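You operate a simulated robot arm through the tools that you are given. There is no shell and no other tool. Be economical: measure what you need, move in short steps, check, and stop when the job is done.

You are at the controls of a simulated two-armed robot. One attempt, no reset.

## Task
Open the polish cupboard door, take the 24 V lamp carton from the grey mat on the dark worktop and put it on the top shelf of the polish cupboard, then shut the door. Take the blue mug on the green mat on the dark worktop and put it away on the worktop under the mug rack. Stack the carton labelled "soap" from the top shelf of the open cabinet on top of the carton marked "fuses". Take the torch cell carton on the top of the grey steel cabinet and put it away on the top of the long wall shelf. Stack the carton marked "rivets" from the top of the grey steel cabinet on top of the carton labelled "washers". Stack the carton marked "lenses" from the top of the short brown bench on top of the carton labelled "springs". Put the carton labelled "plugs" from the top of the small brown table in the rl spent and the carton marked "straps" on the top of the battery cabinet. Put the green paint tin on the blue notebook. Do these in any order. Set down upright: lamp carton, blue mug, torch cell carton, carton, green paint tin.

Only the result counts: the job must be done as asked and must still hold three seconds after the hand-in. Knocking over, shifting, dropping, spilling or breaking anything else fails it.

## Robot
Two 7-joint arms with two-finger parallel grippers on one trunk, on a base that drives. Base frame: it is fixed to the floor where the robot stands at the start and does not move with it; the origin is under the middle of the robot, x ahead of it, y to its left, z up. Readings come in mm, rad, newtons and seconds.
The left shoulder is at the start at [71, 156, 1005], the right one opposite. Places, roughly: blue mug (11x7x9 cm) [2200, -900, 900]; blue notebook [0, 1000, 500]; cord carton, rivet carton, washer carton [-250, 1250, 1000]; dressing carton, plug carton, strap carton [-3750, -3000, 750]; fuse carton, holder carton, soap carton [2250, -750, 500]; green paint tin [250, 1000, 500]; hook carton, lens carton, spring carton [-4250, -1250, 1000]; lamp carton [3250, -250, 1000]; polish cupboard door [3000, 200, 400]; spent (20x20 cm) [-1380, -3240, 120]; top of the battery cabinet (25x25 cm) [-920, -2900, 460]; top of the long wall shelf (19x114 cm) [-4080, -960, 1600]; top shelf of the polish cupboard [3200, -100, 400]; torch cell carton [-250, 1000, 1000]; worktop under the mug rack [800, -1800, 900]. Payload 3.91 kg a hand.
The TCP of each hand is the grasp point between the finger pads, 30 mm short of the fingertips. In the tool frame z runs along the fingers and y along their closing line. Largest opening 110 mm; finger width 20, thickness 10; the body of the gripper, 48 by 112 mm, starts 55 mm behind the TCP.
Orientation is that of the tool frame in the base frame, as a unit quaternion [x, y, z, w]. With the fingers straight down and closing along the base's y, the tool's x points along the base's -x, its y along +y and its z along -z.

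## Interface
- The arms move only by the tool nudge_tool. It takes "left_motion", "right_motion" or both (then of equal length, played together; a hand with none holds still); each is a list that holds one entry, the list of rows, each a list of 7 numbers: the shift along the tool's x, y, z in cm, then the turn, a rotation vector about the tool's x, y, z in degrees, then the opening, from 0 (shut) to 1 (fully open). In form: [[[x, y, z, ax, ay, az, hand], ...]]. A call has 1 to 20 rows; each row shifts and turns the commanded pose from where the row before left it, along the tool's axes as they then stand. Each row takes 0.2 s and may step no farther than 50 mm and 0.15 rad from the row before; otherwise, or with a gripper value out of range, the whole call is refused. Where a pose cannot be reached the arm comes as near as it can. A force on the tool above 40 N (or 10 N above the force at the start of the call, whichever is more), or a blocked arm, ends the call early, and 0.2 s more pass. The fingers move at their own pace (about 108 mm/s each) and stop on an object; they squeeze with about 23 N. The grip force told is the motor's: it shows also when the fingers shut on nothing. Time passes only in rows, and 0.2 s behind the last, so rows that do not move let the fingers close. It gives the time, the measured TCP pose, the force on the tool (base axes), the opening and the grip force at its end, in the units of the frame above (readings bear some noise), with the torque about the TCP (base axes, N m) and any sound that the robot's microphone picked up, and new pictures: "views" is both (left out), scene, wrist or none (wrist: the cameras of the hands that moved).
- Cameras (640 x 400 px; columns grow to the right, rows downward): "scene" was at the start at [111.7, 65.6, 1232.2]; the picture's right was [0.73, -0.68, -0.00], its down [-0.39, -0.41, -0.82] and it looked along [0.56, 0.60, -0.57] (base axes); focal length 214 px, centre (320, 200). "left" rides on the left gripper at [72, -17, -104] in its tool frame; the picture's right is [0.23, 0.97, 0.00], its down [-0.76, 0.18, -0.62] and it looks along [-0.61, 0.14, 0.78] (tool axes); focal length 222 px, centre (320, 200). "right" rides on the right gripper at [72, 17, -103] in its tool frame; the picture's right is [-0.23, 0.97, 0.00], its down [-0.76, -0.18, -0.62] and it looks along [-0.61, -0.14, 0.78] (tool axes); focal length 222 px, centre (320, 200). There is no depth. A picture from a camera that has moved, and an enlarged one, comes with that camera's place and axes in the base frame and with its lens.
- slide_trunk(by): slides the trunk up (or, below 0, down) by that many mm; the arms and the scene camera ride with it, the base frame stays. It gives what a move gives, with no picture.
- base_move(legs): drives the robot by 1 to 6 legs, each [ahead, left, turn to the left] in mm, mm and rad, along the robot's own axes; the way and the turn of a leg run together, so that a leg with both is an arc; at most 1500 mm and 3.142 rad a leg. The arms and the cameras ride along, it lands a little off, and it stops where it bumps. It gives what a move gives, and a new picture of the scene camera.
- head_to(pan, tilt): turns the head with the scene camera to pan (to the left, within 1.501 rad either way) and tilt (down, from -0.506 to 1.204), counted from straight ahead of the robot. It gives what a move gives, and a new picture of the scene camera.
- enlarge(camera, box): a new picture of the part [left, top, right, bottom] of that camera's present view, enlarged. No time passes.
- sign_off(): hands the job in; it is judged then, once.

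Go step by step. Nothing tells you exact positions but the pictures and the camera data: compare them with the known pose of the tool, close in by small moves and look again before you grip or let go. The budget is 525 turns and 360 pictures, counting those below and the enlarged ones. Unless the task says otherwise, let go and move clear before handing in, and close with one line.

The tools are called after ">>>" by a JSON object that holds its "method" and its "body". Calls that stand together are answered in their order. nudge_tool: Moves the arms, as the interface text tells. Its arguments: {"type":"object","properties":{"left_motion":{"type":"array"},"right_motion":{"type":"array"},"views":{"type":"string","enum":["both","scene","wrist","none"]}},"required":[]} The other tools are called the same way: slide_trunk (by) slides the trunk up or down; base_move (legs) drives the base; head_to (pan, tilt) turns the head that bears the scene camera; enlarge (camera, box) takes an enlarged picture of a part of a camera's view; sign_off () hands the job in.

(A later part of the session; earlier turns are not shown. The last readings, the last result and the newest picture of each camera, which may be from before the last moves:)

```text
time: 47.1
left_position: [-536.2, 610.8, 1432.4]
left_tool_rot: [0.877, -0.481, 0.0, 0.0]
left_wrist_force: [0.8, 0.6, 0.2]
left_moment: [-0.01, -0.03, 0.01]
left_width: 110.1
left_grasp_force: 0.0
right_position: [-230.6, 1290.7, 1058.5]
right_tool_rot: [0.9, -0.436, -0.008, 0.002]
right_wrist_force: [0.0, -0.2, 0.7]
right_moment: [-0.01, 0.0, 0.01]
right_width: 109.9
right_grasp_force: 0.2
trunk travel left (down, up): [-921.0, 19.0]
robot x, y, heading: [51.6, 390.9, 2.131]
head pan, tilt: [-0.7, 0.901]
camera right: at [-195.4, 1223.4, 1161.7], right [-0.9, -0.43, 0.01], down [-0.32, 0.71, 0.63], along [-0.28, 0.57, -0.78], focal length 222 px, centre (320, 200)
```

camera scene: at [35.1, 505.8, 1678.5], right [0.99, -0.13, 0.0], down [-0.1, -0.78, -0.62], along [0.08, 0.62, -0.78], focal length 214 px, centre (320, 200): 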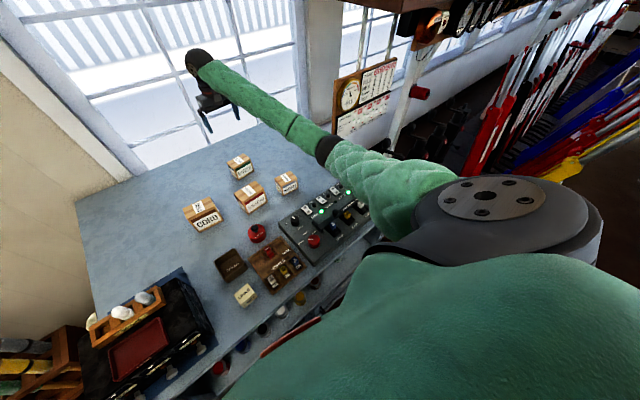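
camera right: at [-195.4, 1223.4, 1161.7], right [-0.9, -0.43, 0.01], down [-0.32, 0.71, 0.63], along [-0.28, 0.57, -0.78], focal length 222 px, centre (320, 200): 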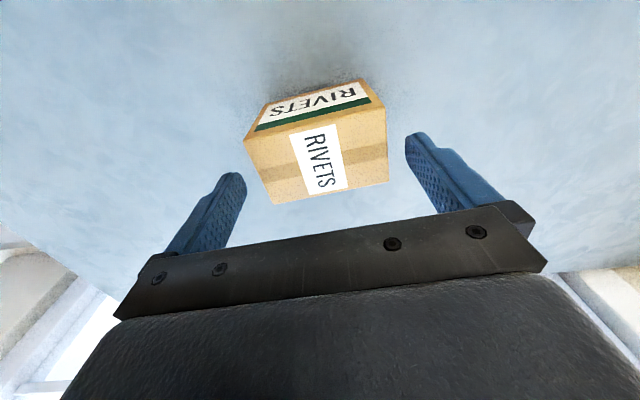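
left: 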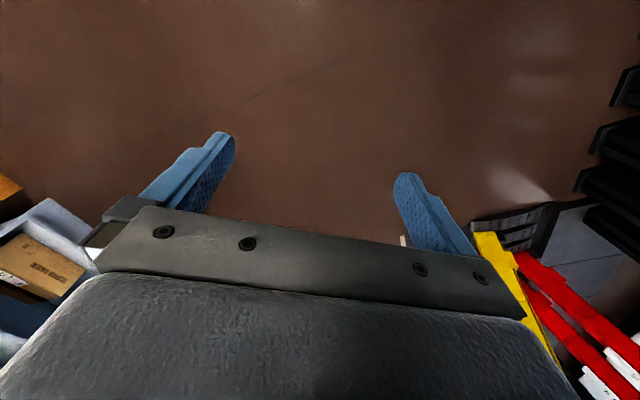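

>>> {"method": "nudge_tool", "body": {"right_motion": [[[0, -0.2, 1, 0.6, 0, 0, 1], [0, 0, 1, 0, 0, 0, 1], [0, 0, 1, 0, 0, 0, 1], [0, 0, 0, 0, 0, 0, 1]]], "views": "wrist"}}

```text
time: 48.1
left_position: [-535.2, 611.8, 1432.2]
left_tool_rot: [0.876, -0.482, 0.0, -0.001]
left_wrist_force: [-0.5, 0.0, 0.9]
left_moment: [0.01, -0.01, 0.0]
left_width: 109.9
left_grasp_force: 0.1
right_position: [-228.9, 1291.4, 1028.9]
right_tool_rot: [0.9, -0.435, -0.006, -0.002]
right_wrist_force: [0.2, 0.2, 0.4]
right_moment: [0.04, 0.03, 0.0]
right_width: 109.9
right_grasp_force: 0.1
trunk travel left (down, up): [-921.0, 19.0]
robot x, y, heading: [51.3, 382.5, 2.135]
head pan, tilt: [-0.7, 0.901]
camera right: at [-195.5, 1224.1, 1132.1], right [-0.9, -0.43, 0.0], down [-0.33, 0.7, 0.63], along [-0.27, 0.57, -0.77], focal length 222 px, centre (320, 200)
```

right: 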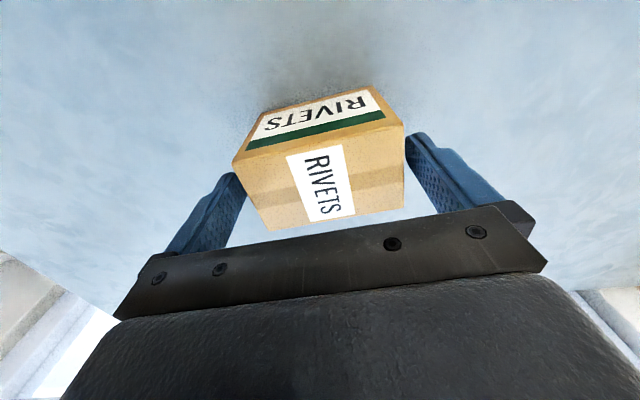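

>>> {"method": "nudge_tool", "body": {"right_motion": [[[0, 0, 1.3, 0, 0, 0, 1], [0, 0, 1.3, 0, 0, 0, 1], [0, 0, 1.3, 0, 0, 0, 1], [0, 0, 0, 0, 0, 0, 1]]], "views": "wrist"}}

```text
time: 49.1
left_position: [-533.4, 614.9, 1434.9]
left_tool_rot: [0.876, -0.482, 0.0, 0.002]
left_wrist_force: [-0.4, -1.3, 1.1]
left_moment: [-0.01, 0.03, -0.01]
left_width: 110.0
left_grasp_force: 0.0
right_position: [-225.1, 1298.5, 994.5]
right_tool_rot: [0.9, -0.436, -0.009, -0.003]
right_wrist_force: [0.7, 0.6, 0.5]
right_moment: [0.0, 0.02, -0.01]
right_width: 110.0
right_grasp_force: 0.0
trunk travel left (down, up): [-921.0, 19.0]
robot x, y, heading: [50.8, 391.4, 2.133]
head pan, tilt: [-0.7, 0.901]
camera right: at [-190.9, 1230.6, 1096.8], right [-0.91, -0.42, 0.01], down [-0.32, 0.7, 0.64], along [-0.27, 0.57, -0.77], focal length 222 px, centre (320, 200)
```

right: 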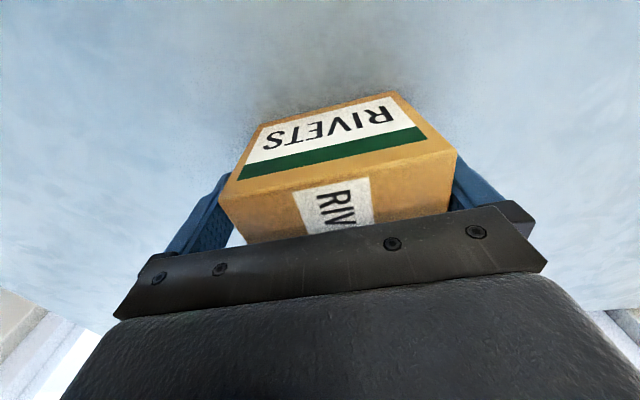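

The fingers straddle the carton; I close on it.

>>> {"method": "nudge_tool", "body": {"right_motion": [[[0, 0, 0, 0, 0, 0, 0.4], [0, 0, 0, 0, 0, 0, 0.4], [0, 0, 0, 0, 0, 0, 0.4], [0, 0, 0, 0, 0, 0, 0.4]]], "views": "wrist"}}

```text
time: 50.1
left_position: [-529.4, 613.6, 1434.8]
left_tool_rot: [0.876, -0.482, -0.002, 0.002]
left_wrist_force: [0.4, -0.4, -0.4]
left_moment: [-0.01, -0.01, -0.02]
left_width: 109.9
left_grasp_force: 0.1
right_position: [-224.5, 1298.4, 994.6]
right_tool_rot: [0.899, -0.437, -0.009, -0.002]
right_wrist_force: [-8.1, 1.5, 18.7]
right_moment: [0.47, -0.57, 0.2]
right_width: 89.9
right_grasp_force: 23.2
trunk travel left (down, up): [-921.0, 19.0]
robot x, y, heading: [52.3, 393.0, 2.139]
head pan, tilt: [-0.7, 0.901]
camera right: at [-189.0, 1229.9, 1096.4], right [-0.91, -0.42, 0.01], down [-0.32, 0.7, 0.64], along [-0.28, 0.57, -0.77], focal length 222 px, centre (320, 200)
```

right: 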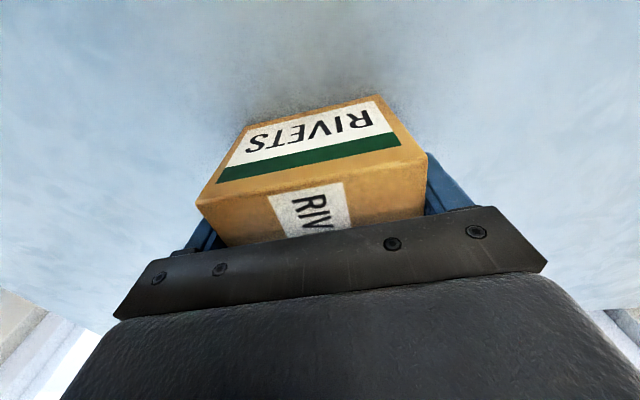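

Gripped at 90 mm. Lift straight up.

>>> {"method": "nudge_tool", "body": {"right_motion": [[[0, 0, -1, 0, 0, 0, 0.4], [0, 0, -3, 0, 0, 0, 0.4], [0, 0, -4, 0, 0, 0, 0.4], [0, 0, -4, 0, 0, 0, 0.4], [0, 0, -4, 0, 0, 0, 0.4], [0, 0, -4, 0, 0, 0, 0.4]]], "views": "wrist"}}

>>> {"method": "enlarge", "body": {"camera": "scene", "box": [180, 140, 340, 240]}}

```text
time: 51.5
left_position: [-536.8, 611.1, 1432.4]
left_tool_rot: [0.877, -0.481, 0.0, 0.0]
left_wrist_force: [0.3, -1.1, 0.5]
left_moment: [0.01, -0.03, -0.01]
left_width: 109.7
left_grasp_force: 0.2
right_position: [-229.6, 1290.4, 1188.1]
right_tool_rot: [0.901, -0.434, -0.006, -0.001]
right_wrist_force: [0.4, -0.6, -0.9]
right_moment: [0.02, -0.03, 0.01]
right_width: 44.1
right_grasp_force: 0.1
trunk travel left (down, up): [-921.0, 19.0]
robot x, y, heading: [51.3, 387.0, 2.135]
head pan, tilt: [-0.7, 0.901]
camera right: at [-195.8, 1222.0, 1290.4], right [-0.9, -0.43, 0.0], down [-0.33, 0.7, 0.63], along [-0.27, 0.57, -0.78], focal length 222 px, centre (320, 200)
```

right: 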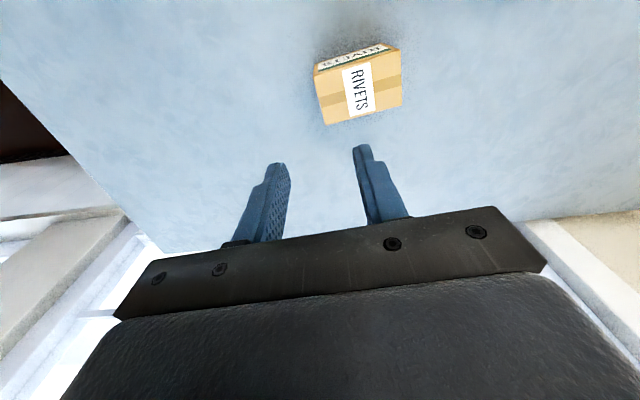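

```text
4.00 times, centred on (260, 190) of scene
camera zoom: at [34.8, 505.5, 1678.3], right [0.99, -0.13, 0.0], down [-0.1, -0.78, -0.62], along [0.08, 0.62, -0.78], focal length 858 px, centre (560, 240)
```

zoom: 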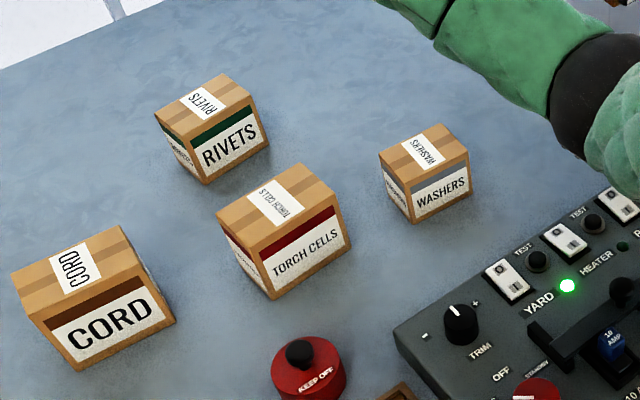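

The carton slipped out (still upright). I suspect the elbow rests on the board, so I back the base off a little to straighten the arm, then look at the elbow.

>>> {"method": "base_move", "body": {"legs": [[-60, 0, 0]]}}

>>> {"method": "head_to", "body": {"pan": -0.75, "tilt": 1.0}}

>>> {"method": "nudge_tool", "body": {"right_motion": [[[0, 2, 3, 0, 0, 0, 1], [0, 2, 3, 0, 0, 0, 1], [-1, 0, 4, 0, 0, 0, 1], [-1, 0, 1, 0, 0, 0, 1], [0, 0, 0, 0, 0, 0, 1]]]}}

```text
time: 52.5
left_position: [-507.3, 566.8, 1429.9]
left_tool_rot: [0.877, -0.481, 0.003, 0.002]
left_wrist_force: [-1.5, 0.3, -0.3]
left_moment: [-0.01, 0.0, 0.02]
left_width: 109.9
left_grasp_force: 0.0
right_position: [-199.6, 1245.5, 1184.6]
right_tool_rot: [0.9, -0.436, -0.004, -0.001]
right_wrist_force: [-0.3, 0.7, -1.5]
right_moment: [-0.01, -0.02, -0.01]
right_width: 44.0
right_grasp_force: 0.1
trunk travel left (down, up): [-921.0, 19.0]
robot x, y, heading: [82.9, 340.9, 2.135]
head pan, tilt: [-0.7, 0.901]
camera scene: at [63.8, 462.6, 1677.7], right [0.99, -0.13, 0.0], down [-0.1, -0.78, -0.62], along [0.08, 0.61, -0.79], focal length 214 px, centre (320, 200)
```

scene: 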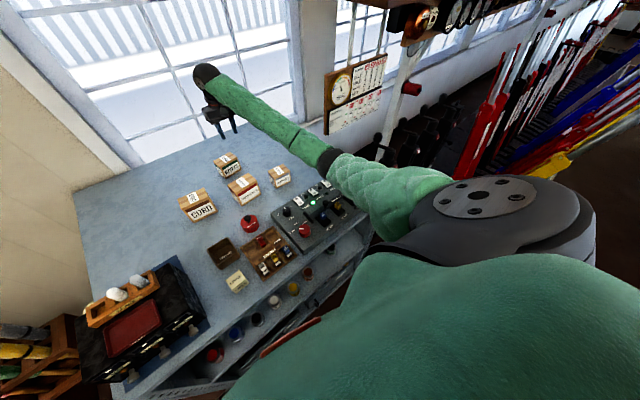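

```text
time: 53.2
left_position: [-503.2, 561.9, 1432.0]
left_tool_rot: [0.877, -0.481, 0.0, 0.0]
left_wrist_force: [-0.8, 0.0, -0.1]
left_moment: [0.01, 0.0, 0.0]
left_width: 109.9
left_grasp_force: 0.0
right_position: [-197.2, 1241.7, 1188.6]
right_tool_rot: [0.9, -0.435, -0.006, -0.002]
right_wrist_force: [0.0, 0.1, 0.3]
right_moment: [0.04, 0.0, 0.01]
right_width: 44.1
right_grasp_force: 0.2
trunk travel left (down, up): [-921.0, 19.0]
robot x, y, heading: [83.1, 338.0, 2.138]
head pan, tilt: [-0.75, 1.0]
camera scene: at [70.5, 449.9, 1671.4], right [0.98, -0.18, 0.0], down [-0.15, -0.83, -0.54], along [0.1, 0.53, -0.84], focal length 214 px, centre (320, 200)
```

scene: 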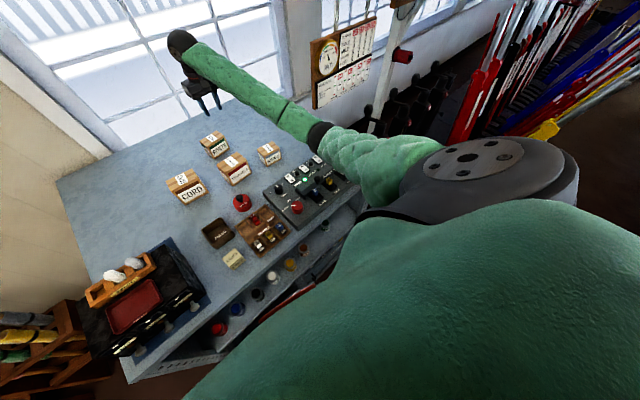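

```text
time: 54.4
left_position: [-503.5, 562.0, 1433.8]
left_tool_rot: [0.877, -0.481, 0.0, 0.0]
left_wrist_force: [-0.6, -0.2, 0.0]
left_moment: [0.02, 0.05, 0.0]
left_width: 110.1
left_grasp_force: 0.1
right_position: [-241.1, 1233.8, 1078.4]
right_tool_rot: [0.9, -0.435, -0.007, -0.002]
right_wrist_force: [0.4, -0.5, 0.3]
right_moment: [0.0, -0.01, 0.01]
right_width: 110.1
right_grasp_force: 0.1
trunk travel left (down, up): [-921.0, 19.0]
robot x, y, heading: [80.5, 339.4, 2.139]
head pan, tilt: [-0.75, 1.0]
camera scene: at [69.8, 449.6, 1671.4], right [0.98, -0.18, 0.0], down [-0.15, -0.83, -0.54], along [0.1, 0.53, -0.84], focal length 214 px, centre (320, 200)
camera right: at [-208.0, 1165.2, 1181.9], right [-0.9, -0.43, 0.0], down [-0.33, 0.7, 0.63], along [-0.27, 0.57, -0.77], focal length 222 px, centre (320, 200)
```

scene: 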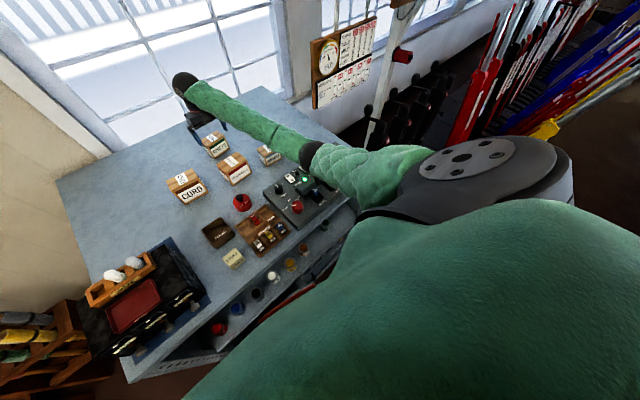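
right: 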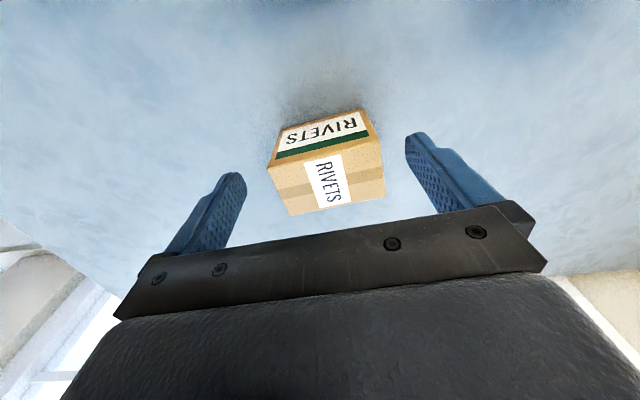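

>>> {"method": "nudge_tool", "body": {"right_motion": [[[-3.0, -0.1, 0, 0, 0, -4, 1], [0, 0, 1.5, 0.3, 0, 0, 1], [0, 0, 1.5, 0, 0, 0, 1], [0, 0, 0, 0, 0, 0, 1]]], "views": "wrist"}}

```text
time: 55.4
left_position: [-505.6, 561.8, 1431.5]
left_tool_rot: [0.877, -0.481, 0.0, 0.0]
left_wrist_force: [-0.2, 0.0, 0.0]
left_moment: [-0.02, -0.01, 0.02]
left_width: 110.0
left_grasp_force: 0.0
right_position: [-262.7, 1258.5, 1047.6]
right_tool_rot: [0.916, -0.402, -0.004, -0.004]
right_wrist_force: [-0.4, 0.1, 0.6]
right_moment: [0.02, 0.01, 0.04]
right_width: 110.0
right_grasp_force: 0.0
trunk travel left (down, up): [-921.0, 19.0]
robot x, y, heading: [85.4, 336.2, 2.138]
head pan, tilt: [-0.75, 1.0]
camera right: at [-224.2, 1192.1, 1151.2], right [-0.87, -0.49, 0.0], down [-0.38, 0.67, 0.63], along [-0.31, 0.55, -0.77], focal length 222 px, centre (320, 200)
```

right: 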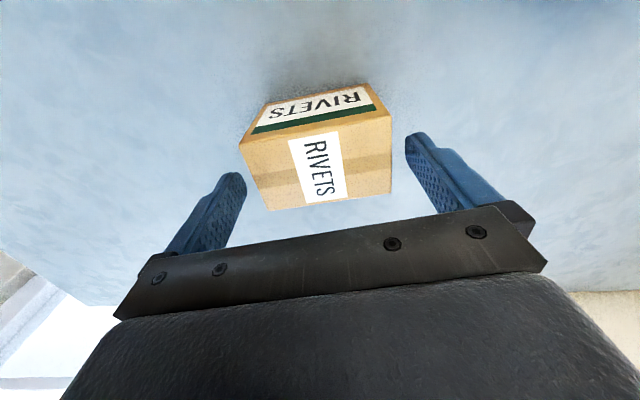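

>>> {"method": "nudge_tool", "body": {"right_motion": [[[0, -0.1, 1.5, 0, 0, 0, 1], [0, 0, 1.5, 0, 0, 0, 1], [0, 0, 1.5, 0, 0, 0, 1], [0, 0, 1.5, 0, 0, 0, 1], [0, 0, 0, 0, 0, 0, 1]]]}}

```text
time: 56.6
left_position: [-506.3, 561.8, 1432.0]
left_tool_rot: [0.877, -0.481, 0.0, -0.001]
left_wrist_force: [0.2, 0.8, -0.3]
left_moment: [-0.02, -0.03, 0.01]
left_width: 109.9
left_grasp_force: 0.1
right_position: [-261.4, 1258.3, 988.2]
right_tool_rot: [0.915, -0.403, -0.005, -0.005]
right_wrist_force: [-0.1, 1.3, -0.7]
right_moment: [-0.01, -0.01, 0.02]
right_width: 110.0
right_grasp_force: 0.0
trunk travel left (down, up): [-921.0, 19.0]
robot x, y, heading: [85.9, 338.7, 2.14]
head pan, tilt: [-0.75, 1.0]
camera scene: at [68.9, 450.3, 1671.3], right [0.98, -0.18, 0.0], down [-0.15, -0.83, -0.54], along [0.1, 0.53, -0.84], focal length 214 px, centre (320, 200)
camera right: at [-223.4, 1192.5, 1091.4], right [-0.87, -0.49, 0.0], down [-0.38, 0.67, 0.63], along [-0.31, 0.55, -0.77], focal length 222 px, centre (320, 200)
```

scene: 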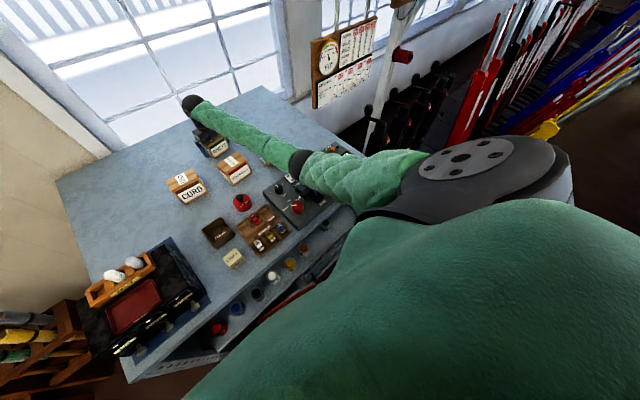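
right: 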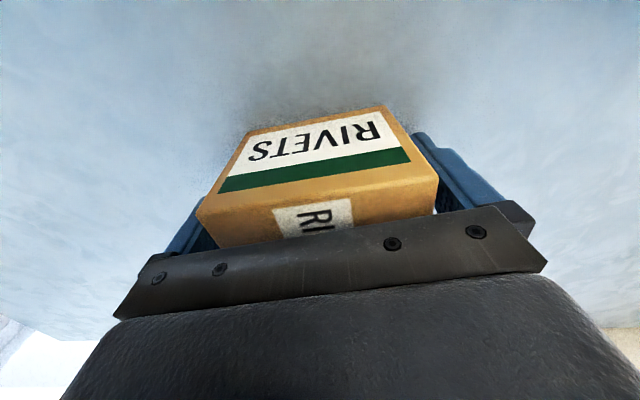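

This time the descent was clean. Close and lift slowly.

>>> {"method": "nudge_tool", "body": {"right_motion": [[[0, 0, 0, 0, 0, 0, 0], [0, 0, 0, 0, 0, 0, 0], [0, 0, 0, 0, 0, 0, 0], [0, 0, 0, 0, 0, 0, 0], [0, 0, -0.3, 0, 0, 0, 0], [0, 0, -0.5, 0, 0, 0, 0], [0, 0, -1, 0, 0, 0, 0]]], "views": "wrist"}}

```text
time: 58.2
left_position: [-504.6, 562.4, 1431.6]
left_tool_rot: [0.877, -0.481, 0.001, 0.0]
left_wrist_force: [0.1, 0.6, -0.8]
left_moment: [-0.02, 0.01, 0.0]
left_width: 109.8
left_grasp_force: 0.0
right_position: [-260.3, 1259.1, 1005.8]
right_tool_rot: [0.915, -0.404, -0.004, -0.006]
right_wrist_force: [-0.2, 0.2, -2.5]
right_moment: [0.0, 0.0, 0.02]
right_width: 90.3
right_grasp_force: 23.1
trunk travel left (down, up): [-921.0, 19.0]
robot x, y, heading: [83.9, 342.0, 2.141]
head pan, tilt: [-0.75, 1.0]
camera right: at [-222.7, 1193.4, 1109.4], right [-0.87, -0.49, 0.0], down [-0.38, 0.67, 0.63], along [-0.31, 0.55, -0.77], focal length 222 px, centre (320, 200)
```

right: 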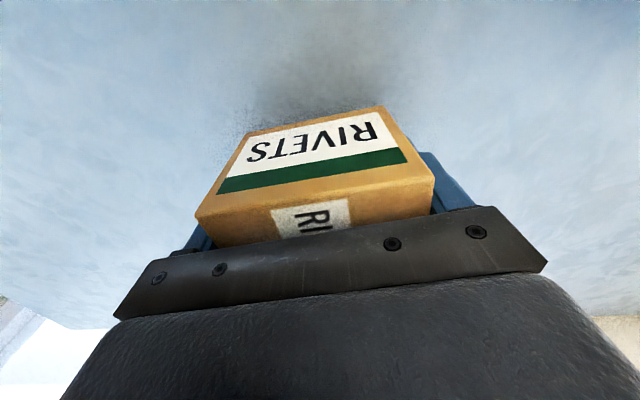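

>>> {"method": "nudge_tool", "body": {"right_motion": [[[0, 0, -2, 0, 0, 0, 0], [0, 0, -3, 0, 0, 0, 0], [0, 0, -3, 0, 0, 0, 0], [0, 0, -3, 0, 0, 0, 0], [0, 0, -3, 0, 0, 0, 0], [0, 0, -1, 0, 0, 0, 0]]], "views": "none"}}

>>> {"method": "enlarge", "body": {"camera": "scene", "box": [160, 100, 320, 200]}}

```text
time: 59.6
left_position: [-504.5, 562.9, 1431.0]
left_tool_rot: [0.877, -0.481, 0.001, 0.0]
left_wrist_force: [0.2, 0.3, 0.6]
left_moment: [0.0, -0.01, 0.03]
left_width: 109.8
left_grasp_force: 0.0
right_position: [-260.7, 1259.2, 1156.2]
right_tool_rot: [0.915, -0.404, -0.005, -0.005]
right_wrist_force: [-0.8, 0.2, -3.5]
right_moment: [-0.01, 0.02, 0.0]
right_width: 90.6
right_grasp_force: 22.9
trunk travel left (down, up): [-921.0, 19.0]
robot x, y, heading: [83.9, 336.3, 2.138]
head pan, tilt: [-0.75, 1.0]
```

```text
4.00 times, centred on (240, 150) of scene
camera zoom: at [68.7, 450.9, 1671.2], right [0.98, -0.18, 0.0], down [-0.15, -0.83, -0.54], along [0.1, 0.53, -0.84], focal length 858 px, centre (640, 400)
```

zoom: 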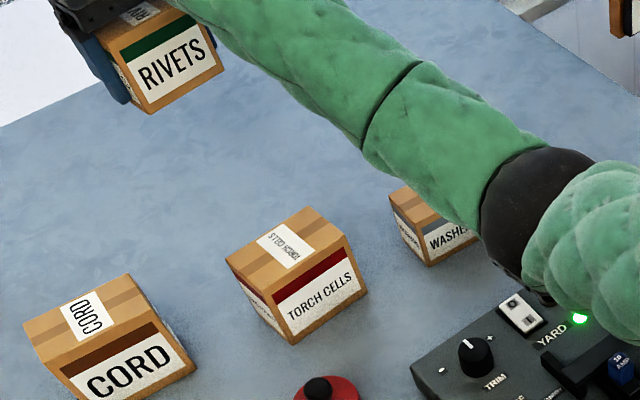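

RIVETS is held (0.3 kg). I carry it beyond WASHERS so the wrist camera can see WASHERS below.

>>> {"method": "nudge_tool", "body": {"right_motion": [[[2.4, -2.2, -0.6, 0, 0, 0, 0], [2.4, -2.2, -0.6, 0, 0, 0, 0], [2.4, -2.2, -0.6, 0, 0, 0, 0], [2.4, -2.2, -0.6, 0, 0, 0, 0], [2.4, -2.2, -0.6, 0, 0, 0, 0], [2.4, -2.2, -0.6, 0, 0, 0, 0], [0, 0, 0, 0, 0, 5, 0], [0, 0, 0, 0, 0, 5, 0], [0, 0, 0, 0, 0, 0, 0]]]}}

```text
time: 61.6
left_position: [-503.9, 562.1, 1432.1]
left_tool_rot: [0.877, -0.481, 0.0, 0.0]
left_wrist_force: [-0.7, 0.1, 0.5]
left_moment: [0.02, 0.0, 0.02]
left_width: 110.1
left_grasp_force: 0.0
right_position: [-65.2, 1239.3, 1191.1]
right_tool_rot: [0.876, -0.482, -0.006, -0.003]
right_wrist_force: [0.1, -0.1, -2.7]
right_moment: [-0.01, 0.01, -0.03]
right_width: 90.3
right_grasp_force: 22.9
trunk travel left (down, up): [-921.0, 19.0]
robot x, y, heading: [81.6, 338.0, 2.133]
head pan, tilt: [-0.75, 1.0]
camera scene: at [69.7, 450.6, 1671.3], right [0.98, -0.18, 0.0], down [-0.15, -0.83, -0.54], along [0.1, 0.53, -0.84], focal length 214 px, centre (320, 200)
camera right: at [-38.2, 1168.1, 1294.4], right [-0.94, -0.33, 0.0], down [-0.25, 0.73, 0.63], along [-0.21, 0.6, -0.77], focal length 222 px, centre (320, 200)
```

scene: 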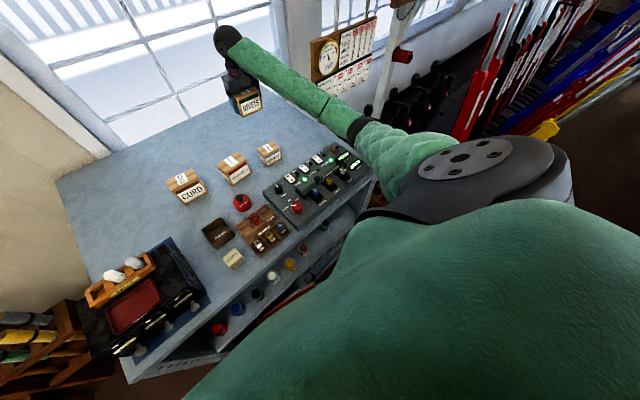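
right: 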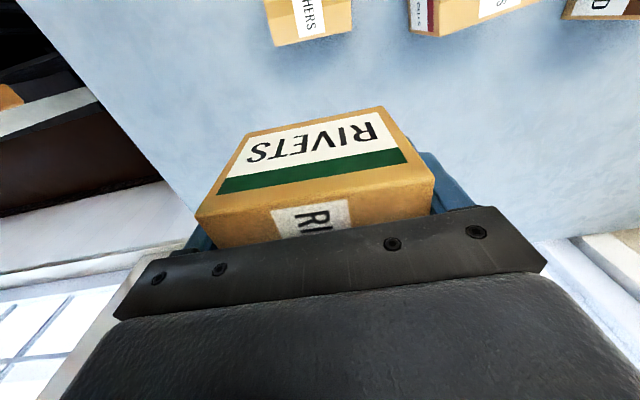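

>>> {"method": "nudge_tool", "body": {"right_motion": [[[-1.5, 0, 0, 0, 8, 0, 0], [-1.5, 0, 0, 0, 8, 0, 0], [0, 0, 0, 0, 0, 0, 0]]], "views": "wrist"}}

```text
time: 62.4
left_position: [-505.1, 561.4, 1432.7]
left_tool_rot: [0.877, -0.481, 0.0, -0.001]
left_wrist_force: [-0.2, 1.1, -0.6]
left_moment: [0.0, 0.01, -0.02]
left_width: 110.1
left_grasp_force: 0.0
right_position: [-80.3, 1265.1, 1190.3]
right_tool_rot: [0.869, -0.477, 0.117, 0.063]
right_wrist_force: [0.0, 0.4, -3.8]
right_moment: [-0.01, 0.02, 0.01]
right_width: 90.1
right_grasp_force: 23.4
trunk travel left (down, up): [-921.0, 19.0]
robot x, y, heading: [86.5, 340.4, 2.137]
head pan, tilt: [-0.75, 1.0]
camera right: at [-70.5, 1219.9, 1309.2], right [-0.94, -0.34, -0.06], down [-0.33, 0.85, 0.4], along [-0.08, 0.4, -0.91], focal length 222 px, centre (320, 200)
```

right: 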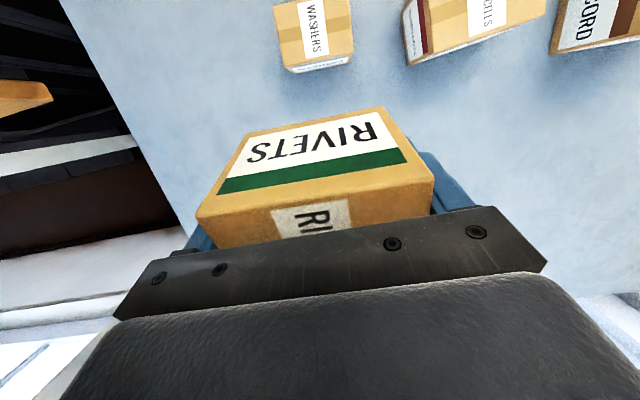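

>>> {"method": "nudge_tool", "body": {"right_motion": [[[1.5, 0, 0, 0, -8, 0, 0], [1.5, 0, 0, 0, -8, 0, 0], [4.6, 0.3, 0, 0, 0, 0, 0], [4.6, 0.3, 0, 0, 0, 0, 0], [0, 0, 2, 0, 0, 3.8, 0], [0, 0, 3, 0, 0, 0, 0], [0, 0, 3, 0, 0, 0, 0], [0, 0, 1.5, 0, 0, 0, 0], [0, 0, 0, 0, 0, 0, 0]]]}}

>>> {"method": "enlarge", "body": {"camera": "scene", "box": [200, 100, 360, 200]}}

```text
time: 64.4
left_position: [-504.5, 561.7, 1432.2]
left_tool_rot: [0.877, -0.481, 0.001, 0.0]
left_wrist_force: [0.5, -0.5, -0.2]
left_moment: [0.01, -0.02, 0.02]
left_width: 110.1
left_grasp_force: 0.0
right_position: [-20.8, 1160.6, 1099.2]
right_tool_rot: [0.86, -0.51, -0.005, -0.004]
right_wrist_force: [-0.5, -0.1, -3.0]
right_moment: [0.0, -0.01, -0.03]
right_width: 90.3
right_grasp_force: 23.1
trunk travel left (down, up): [-921.0, 19.0]
robot x, y, heading: [82.1, 334.4, 2.141]
head pan, tilt: [-0.75, 1.0]
camera scene: at [69.2, 450.7, 1671.2], right [0.98, -0.18, 0.0], down [-0.15, -0.83, -0.54], along [0.1, 0.53, -0.84], focal length 214 px, centre (320, 200)
camera right: at [1.1, 1087.4, 1203.0], right [-0.96, -0.27, 0.0], down [-0.21, 0.75, 0.63], along [-0.17, 0.61, -0.77], focal length 222 px, centre (320, 200)
```

scene: 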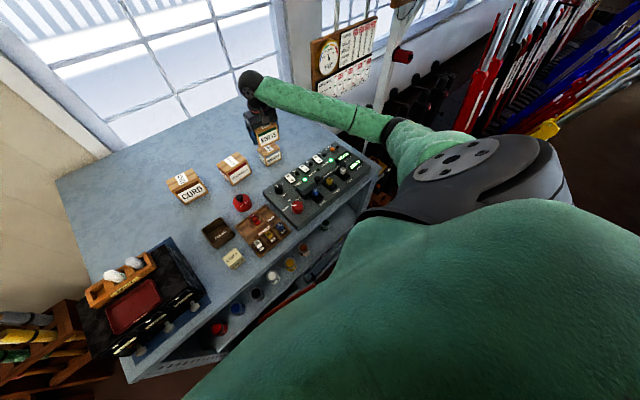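
right: 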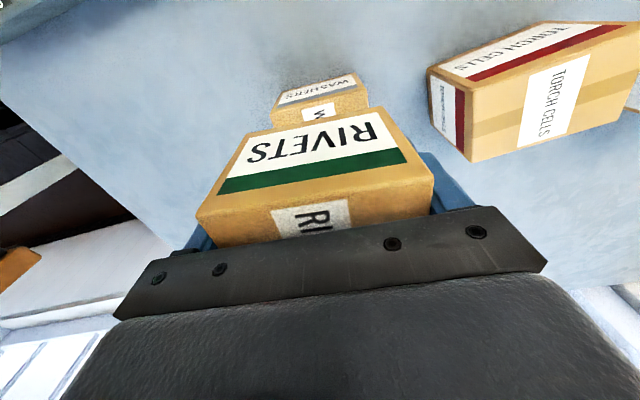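

```text
4.00 times, centred on (280, 150) of scene
camera zoom: at [69.2, 450.7, 1671.2], right [0.98, -0.18, 0.0], down [-0.15, -0.83, -0.54], along [0.1, 0.53, -0.84], focal length 858 px, centre (480, 400)
```

zoom: 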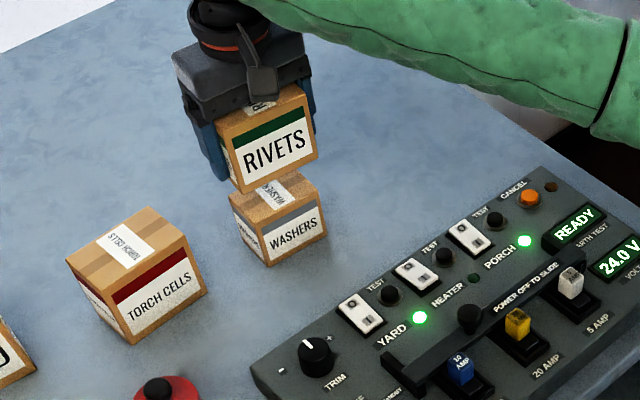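

The stack alignment looks right. I lower to just above contact.

>>> {"method": "nudge_tool", "body": {"right_motion": [[[0, 0, 1.5, 0, 0, 0, 0], [0, 0, 1.5, 0, 0, 0, 0], [0, 0, 0.5, 0, 0, 0, 0], [0, 0, 0, 0, 0, 0, 0]]], "views": "none"}}

>>> {"method": "enlarge", "body": {"camera": "scene", "box": [230, 110, 310, 160]}}

```text
time: 65.4
left_position: [-505.2, 562.4, 1431.2]
left_tool_rot: [0.877, -0.481, 0.001, 0.0]
left_wrist_force: [-0.9, 0.1, -0.2]
left_moment: [-0.01, 0.02, 0.02]
left_width: 109.9
left_grasp_force: 0.1
right_position: [-20.8, 1160.6, 1064.4]
right_tool_rot: [0.86, -0.511, -0.005, -0.004]
right_wrist_force: [-0.2, 0.8, -3.0]
right_moment: [-0.01, 0.03, -0.02]
right_width: 90.1
right_grasp_force: 23.4
trunk travel left (down, up): [-921.0, 19.0]
robot x, y, heading: [84.7, 336.5, 2.136]
head pan, tilt: [-0.75, 1.0]
```

```text
8.00 times, centred on (270, 135) of scene
camera zoom: at [68.9, 451.0, 1671.2], right [0.98, -0.18, 0.0], down [-0.15, -0.83, -0.54], along [0.1, 0.53, -0.84], focal length 1716 px, centre (720, 720)
```

zoom: 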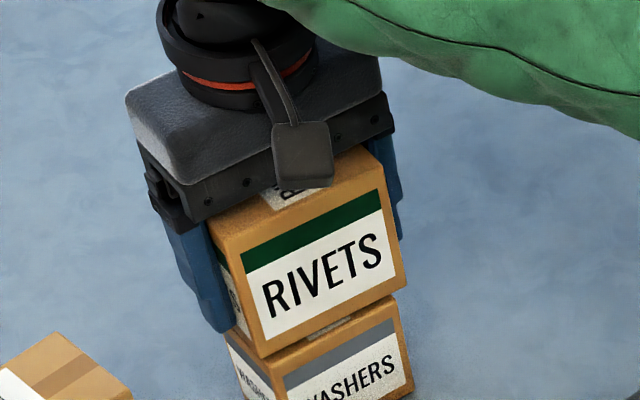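

>>> {"method": "nudge_tool", "body": {"right_motion": [[[0, 0, 0.5, 0, 0, 0, 0], [0, 0, 0.5, 0, 0, 0, 0], [0, 0, 0, 0, 0, 0, 0]]], "views": "none"}}

>>> {"method": "enlarge", "body": {"camera": "scene", "box": [230, 110, 310, 160]}}

```text
time: 66.2
left_position: [-504.2, 560.1, 1431.6]
left_tool_rot: [0.877, -0.481, 0.0, 0.0]
left_wrist_force: [-0.6, 0.7, 0.3]
left_moment: [0.0, 0.0, 0.02]
left_width: 110.0
left_grasp_force: 0.1
right_position: [-22.2, 1161.1, 1055.9]
right_tool_rot: [0.86, -0.51, -0.005, -0.005]
right_wrist_force: [-0.4, 2.4, 19.3]
right_moment: [-0.16, 0.3, -0.35]
right_width: 89.9
right_grasp_force: 23.0
trunk travel left (down, up): [-921.0, 19.0]
robot x, y, heading: [82.4, 339.4, 2.136]
head pan, tilt: [-0.75, 1.0]
```

```text
8.00 times, centred on (270, 135) of scene
camera zoom: at [69.4, 448.9, 1671.6], right [0.98, -0.18, 0.0], down [-0.15, -0.83, -0.54], along [0.1, 0.53, -0.84], focal length 1716 px, centre (720, 720)
```

zoom: 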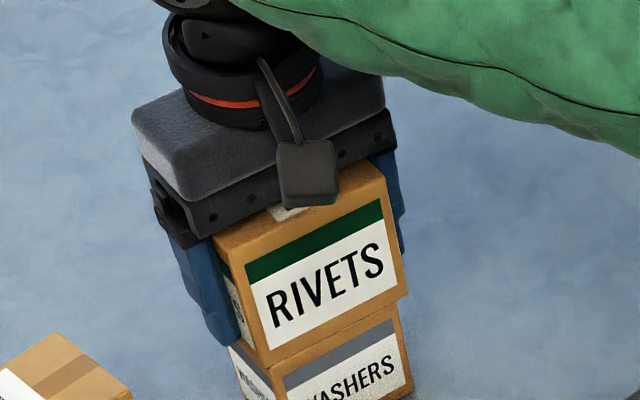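

Contact made. I ease off a touch, open, and rise straight up.

>>> {"method": "nudge_tool", "body": {"right_motion": [[[0, 0, -0.15, 0, 0, 0, 0], [0, 0, 0, 0, 0, 0, 0.9], [0, 0, 0, 0, 0, 0, 1], [0, 0, -1, 0, 0, 0, 1], [0, 0, -2, 0, 0, 0, 1], [0, 0, -4, 0, 0, 0, 1], [0, 0, -4, 0, 0, 0, 1], [0, 0, -4, 0, 0, 0, 1], [0, 0, 0, 0, 0, 0, 1]]], "views": "wrist"}}

>>> {"method": "enlarge", "body": {"camera": "scene", "box": [200, 100, 360, 200]}}

```text
time: 68.2
left_position: [-504.6, 561.9, 1430.7]
left_tool_rot: [0.877, -0.481, -0.001, 0.0]
left_wrist_force: [0.7, -0.1, -0.6]
left_moment: [-0.02, 0.02, -0.03]
left_width: 110.0
left_grasp_force: 0.0
right_position: [-20.8, 1160.1, 1207.8]
right_tool_rot: [0.86, -0.51, -0.005, -0.005]
right_wrist_force: [0.4, -0.8, -0.7]
right_moment: [0.05, 0.01, -0.02]
right_width: 110.1
right_grasp_force: 0.0
trunk travel left (down, up): [-921.0, 19.0]
robot x, y, heading: [81.6, 338.5, 2.14]
head pan, tilt: [-0.75, 1.0]
camera right: at [1.2, 1086.8, 1309.6], right [-0.96, -0.27, 0.0], down [-0.21, 0.75, 0.63], along [-0.17, 0.61, -0.77], focal length 222 px, centre (320, 200)
```

right: 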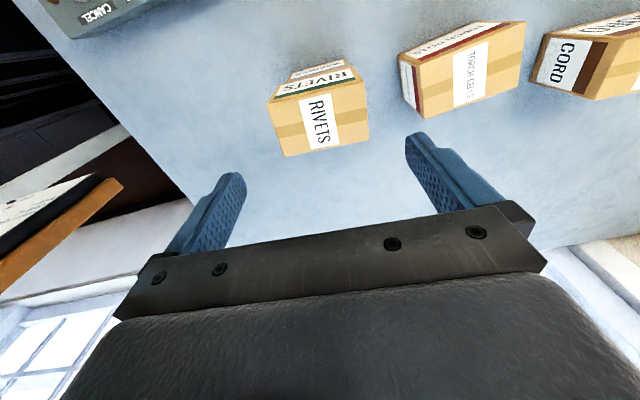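

```text
4.00 times, centred on (280, 150) of scene
camera zoom: at [69.3, 450.6, 1671.3], right [0.98, -0.18, 0.0], down [-0.15, -0.83, -0.54], along [0.1, 0.53, -0.84], focal length 858 px, centre (480, 400)
```

zoom: 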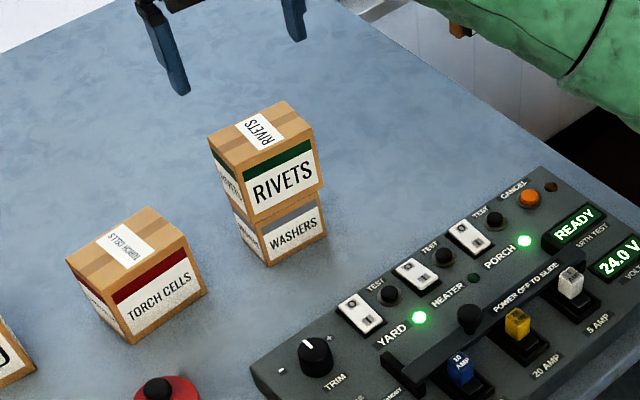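

RIVETS is stacked on WASHERS. Next is the green tin in the lower shelf: I back off, shift right, and drop the trunk for a horizontal reach.

>>> {"method": "base_move", "body": {"legs": [[-400, 0, 0], [0, -200, 0]]}}

>>> {"method": "slide_trunk", "body": {"by": -760}}

>>> {"method": "head_to", "body": {"pan": -0.15, "tilt": 0.4}}

```text
time: 71.9
left_position: [-121.6, 331.4, 1432.1]
left_tool_rot: [0.878, -0.478, 0.0, -0.001]
left_wrist_force: [0.6, -1.2, -0.8]
left_moment: [-0.03, 0.02, 0.0]
left_width: 110.2
left_grasp_force: 0.1
right_position: [359.3, 931.7, 1207.7]
right_tool_rot: [0.862, -0.508, -0.005, -0.004]
right_wrist_force: [-0.1, -0.3, -0.5]
right_moment: [0.03, 0.02, 0.0]
right_width: 110.0
right_grasp_force: 0.1
trunk travel left (down, up): [-921.0, 19.0]
robot x, y, heading: [467.4, 111.1, 2.142]
head pan, tilt: [-0.75, 1.0]
camera scene: at [452.0, 223.0, 1671.3], right [0.98, -0.18, 0.0], down [-0.15, -0.83, -0.54], along [0.1, 0.53, -0.84], focal length 214 px, centre (320, 200)
```

scene: 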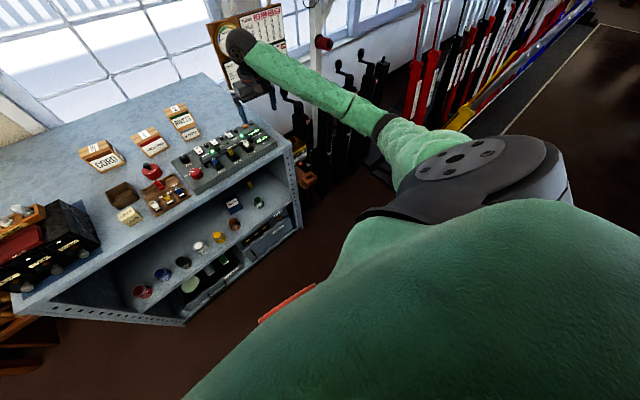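

```text
refused: -760 is not a number from -400 to 400
```

```text
time: 72.9
left_position: [-122.1, 332.4, 1431.7]
left_tool_rot: [0.878, -0.479, 0.001, 0.0]
left_wrist_force: [-0.5, -0.6, 1.2]
left_moment: [0.01, 0.01, 0.0]
left_width: 110.2
left_grasp_force: 0.1
right_position: [359.0, 932.4, 1206.4]
right_tool_rot: [0.862, -0.507, -0.006, -0.004]
right_wrist_force: [-0.3, 0.6, 0.4]
right_moment: [0.01, 0.02, 0.0]
right_width: 110.0
right_grasp_force: 0.0
trunk travel left (down, up): [-921.0, 19.0]
robot x, y, heading: [466.0, 107.9, 2.142]
head pan, tilt: [-0.15, 0.4]
camera scene: at [402.1, 239.6, 1721.4], right [0.91, 0.41, 0.0], down [0.16, -0.36, -0.92], along [-0.38, 0.84, -0.39], focal length 214 px, centre (320, 200)
```

scene: 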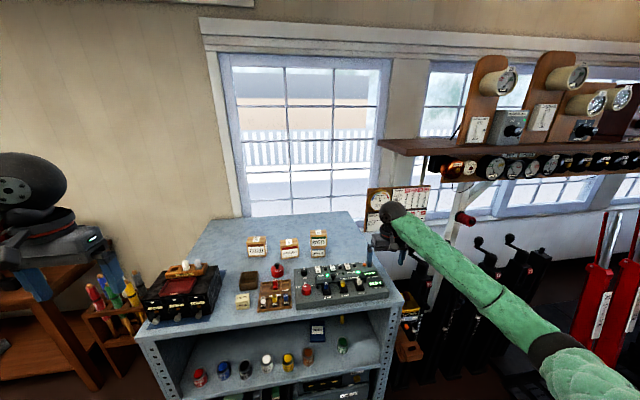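

>>> {"method": "nudge_tool", "body": {"right_motion": [[[3.3, 0, 0, 0, 0, 0, 1], [3.3, 0, 0, 0, 0, 0, 1], [3.3, 0, 0, 0, 0, 0, 1], [3.3, 0, 0, 0, 0, 1.7, 1], [0, 0, 0, 0, -8, 0, 1], [0, 0, 0, 0, -8, 0, 1], [0, 0, 0, 0, -8, 0, 1], [0, 0, 0, 0, -8, 0, 1], [0, 0, 0, 0, -8, 0, 1], [0, 0, 0, 0, -8, 0, 1], [0, 0, 0, 0, -8, 0, 1], [0, 0, 0, 0, -8, 0, 1], [0, 0, 0, 0, -8, 0, 1], [0, 0, 0, 0, -8, 0, 1], [0, 0, 0, 0, -8, 0, 1], [0, 0, 0, 0, -2, 0, 1], [0, 0, 0, 0, 0, 0, 1]]], "views": "scene"}}

```text
time: 76.5
left_position: [-121.0, 333.3, 1432.1]
left_tool_rot: [0.878, -0.479, 0.0, 0.001]
left_wrist_force: [0.4, -0.1, 0.4]
left_moment: [0.01, 0.0, 0.0]
left_width: 110.0
left_grasp_force: 0.0
right_position: [423.1, 817.1, 1205.5]
right_tool_rot: [-0.6, 0.365, 0.608, 0.37]
right_wrist_force: [0.4, -0.5, 0.6]
right_moment: [-0.03, 0.02, -0.03]
right_width: 110.1
right_grasp_force: 0.0
trunk travel left (down, up): [-921.0, 19.0]
robot x, y, heading: [465.5, 107.2, 2.143]
head pan, tilt: [-0.15, 0.4]
camera scene: at [403.6, 240.2, 1721.5], right [0.91, 0.41, 0.0], down [0.16, -0.36, -0.92], along [-0.38, 0.84, -0.39], focal length 214 px, centre (320, 200)
```

scene: 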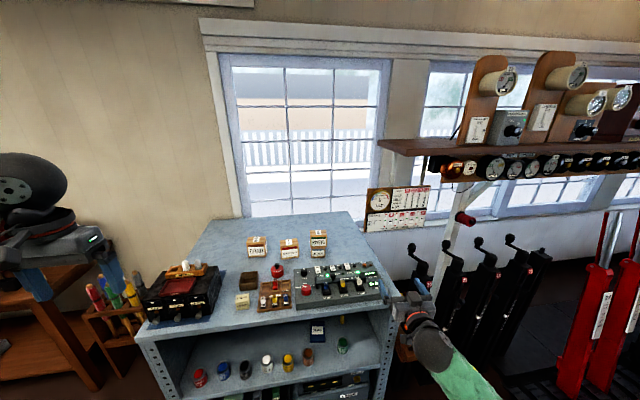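

The wrist camera would hang below the fingers, so I roll the hand 180° to put it above.

>>> {"method": "nudge_tool", "body": {"right_motion": [[[0, 0, 0, 0, 0, 8.5, 1], [0, 0, 0, 0, 0, 8.5, 1], [0, 0, 0, 0, 0, 8.5, 1], [0, 0, 0, 0, 0, 8.5, 1], [0, 0, 0, 0, 0, 8.5, 1], [0, 0, 0, 0, 0, 8.5, 1], [0, 0, 0, 0, 0, 8.5, 1], [0, 0, 0, 0, 0, 8.5, 1], [0, 0, 0, 0, 0, 8.5, 1], [0, 0, 0, 0, 0, 8.5, 1], [0, 0, 0, 0, 0, 8.5, 1], [0, 0, 0, 0, 0, 8.5, 1], [0, 0, 0, 0, 0, 8.5, 1], [0, 0, 0, 0, 0, 8.5, 1], [0, 0, 0, 0, 0, 8.5, 1], [0, 0, 0, 0, 0, 8.5, 1], [0, 0, 0, 0, 0, 8.5, 1], [0, 0, 0, 0, 0, 8.5, 1], [0, 0, 0, 0, 0, 8.5, 1], [0, 0, 0, 0, 0, 8.5, 1]]], "views": "wrist"}}

```text
time: 79.3
left_position: [-119.8, 332.4, 1431.7]
left_tool_rot: [0.878, -0.479, 0.0, 0.0]
left_wrist_force: [0.3, -0.2, 0.7]
left_moment: [-0.03, 0.0, -0.03]
left_width: 109.8
left_grasp_force: 0.0
right_position: [455.6, 834.4, 1214.4]
right_tool_rot: [-0.112, 0.695, 0.671, -0.232]
right_wrist_force: [-0.6, -0.3, -0.4]
right_moment: [-0.02, 0.02, 0.0]
right_width: 109.9
right_grasp_force: 0.1
trunk travel left (down, up): [-921.0, 19.0]
robot x, y, heading: [468.1, 113.3, 2.147]
head pan, tilt: [-0.15, 0.4]
stopped in row 14 (right hand): the arm was blocked; the commanded pose is now the measured one
camera right: at [445.5, 710.2, 1242.9], right [0.35, 0.18, 0.92], down [0.93, -0.21, -0.31], along [0.14, 0.96, -0.24], focal length 222 px, centre (320, 200)
```

right: 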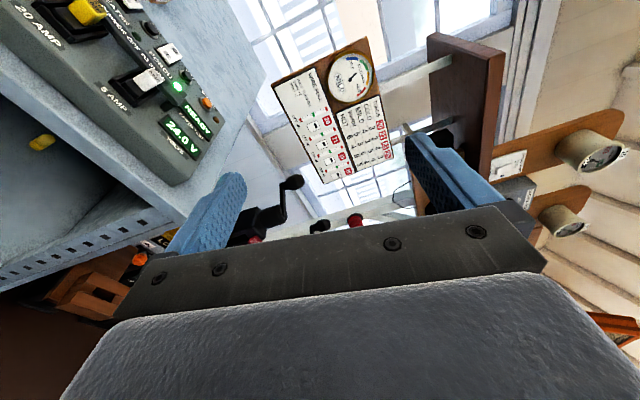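

Blocked that way; I roll the other direction instead.

>>> {"method": "nudge_tool", "body": {"right_motion": [[[0, 0, 0, 0, 0, -8.5, 1], [0, 0, 0, 0, 0, -8.5, 1], [0, 0, 0, 0, 0, -8.5, 1], [0, 0, 0, 0, 0, -8.5, 1], [0, 0, 0, 0, 0, -8.5, 1], [0, 0, 0, 0, 0, -8.5, 1], [0, 0, 0, 0, 0, -8.5, 1], [0, 0, 0, 0, 0, -8.5, 1], [0, 0, 0, 0, 0, -8.5, 1], [0, 0, 0, 0, 0, -8.5, 1], [0, 0, 0, 0, 0, -8.5, 1], [0, 0, 0, 0, 0, -8.5, 1], [0, 0, 0, 0, 0, -8.5, 1], [0, 0, 0, 0, 0, -8.5, 1], [0, 0, 0, 0, 0, -8.5, 1], [0, 0, 0, 0, 0, -8.5, 1], [0, 0, 0, 0, 0, -8.5, 1], [0, 0, 0, 0, 0, -8.5, 1], [0, 0, 0, 0, 0, -8.5, 1], [0, 0, 0, 0, 0, -8.5, 1]]], "views": "none"}}

>>> {"method": "nudge_tool", "body": {"right_motion": [[[0, 0, 0, 0, 0, -8.5, 1], [0, 0, 0, 0, 0, -8.5, 1], [0, 0, 0, 0, 0, -8.5, 1], [0, 0, 0, 0, 0, -8.5, 1], [0, 0, 0, 0, 0, -8.5, 1], [0, 0, 0, 0, 0, -8.5, 1], [0, 0, 0, 0, 0, -8.5, 1], [0, 0, 0, 0, 0, -8.5, 1], [0, 0, 0, 0, 0, -8.5, 1], [0, 0, 0, 0, 0, -8.5, 1], [0, 0, 0, 0, 0, -8.5, 1], [0, 0, 0, 0, 0, -8.5, 1]]], "views": "wrist"}}

```text
time: 83.5
left_position: [-120.4, 333.2, 1431.2]
left_tool_rot: [0.878, -0.479, 0.0, 0.0]
left_wrist_force: [0.6, 0.6, 0.9]
left_moment: [-0.01, -0.01, 0.02]
left_width: 109.8
left_grasp_force: 0.1
right_position: [454.9, 835.4, 1212.5]
right_tool_rot: [0.702, 0.051, -0.289, -0.649]
right_wrist_force: [0.3, -0.1, 0.3]
right_moment: [0.0, 0.0, -0.01]
right_width: 109.9
right_grasp_force: 0.1
trunk travel left (down, up): [-921.0, 19.0]
robot x, y, heading: [465.1, 114.6, 2.143]
head pan, tilt: [-0.15, 0.4]
```

```text
time: 86.1
left_position: [-120.5, 333.0, 1432.3]
left_tool_rot: [0.878, -0.479, 0.001, 0.0]
left_wrist_force: [-0.1, 1.1, 0.2]
left_moment: [-0.02, -0.02, -0.02]
left_width: 109.9
left_grasp_force: 0.0
right_position: [454.9, 833.8, 1214.2]
right_tool_rot: [-0.402, -0.578, -0.322, 0.633]
right_wrist_force: [-0.5, -0.2, -0.4]
right_moment: [0.0, 0.0, -0.02]
right_width: 109.9
right_grasp_force: 0.2
trunk travel left (down, up): [-921.0, 19.0]
robot x, y, heading: [467.5, 112.3, 2.149]
head pan, tilt: [-0.15, 0.4]
camera right: at [529.2, 754.9, 1282.6], right [0.82, 0.44, -0.36], down [0.04, -0.68, -0.73], along [-0.57, 0.59, -0.58], focal length 222 px, centre (320, 200)
```

right: 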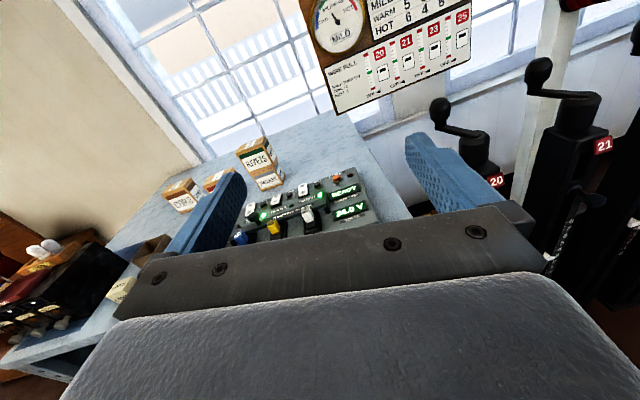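

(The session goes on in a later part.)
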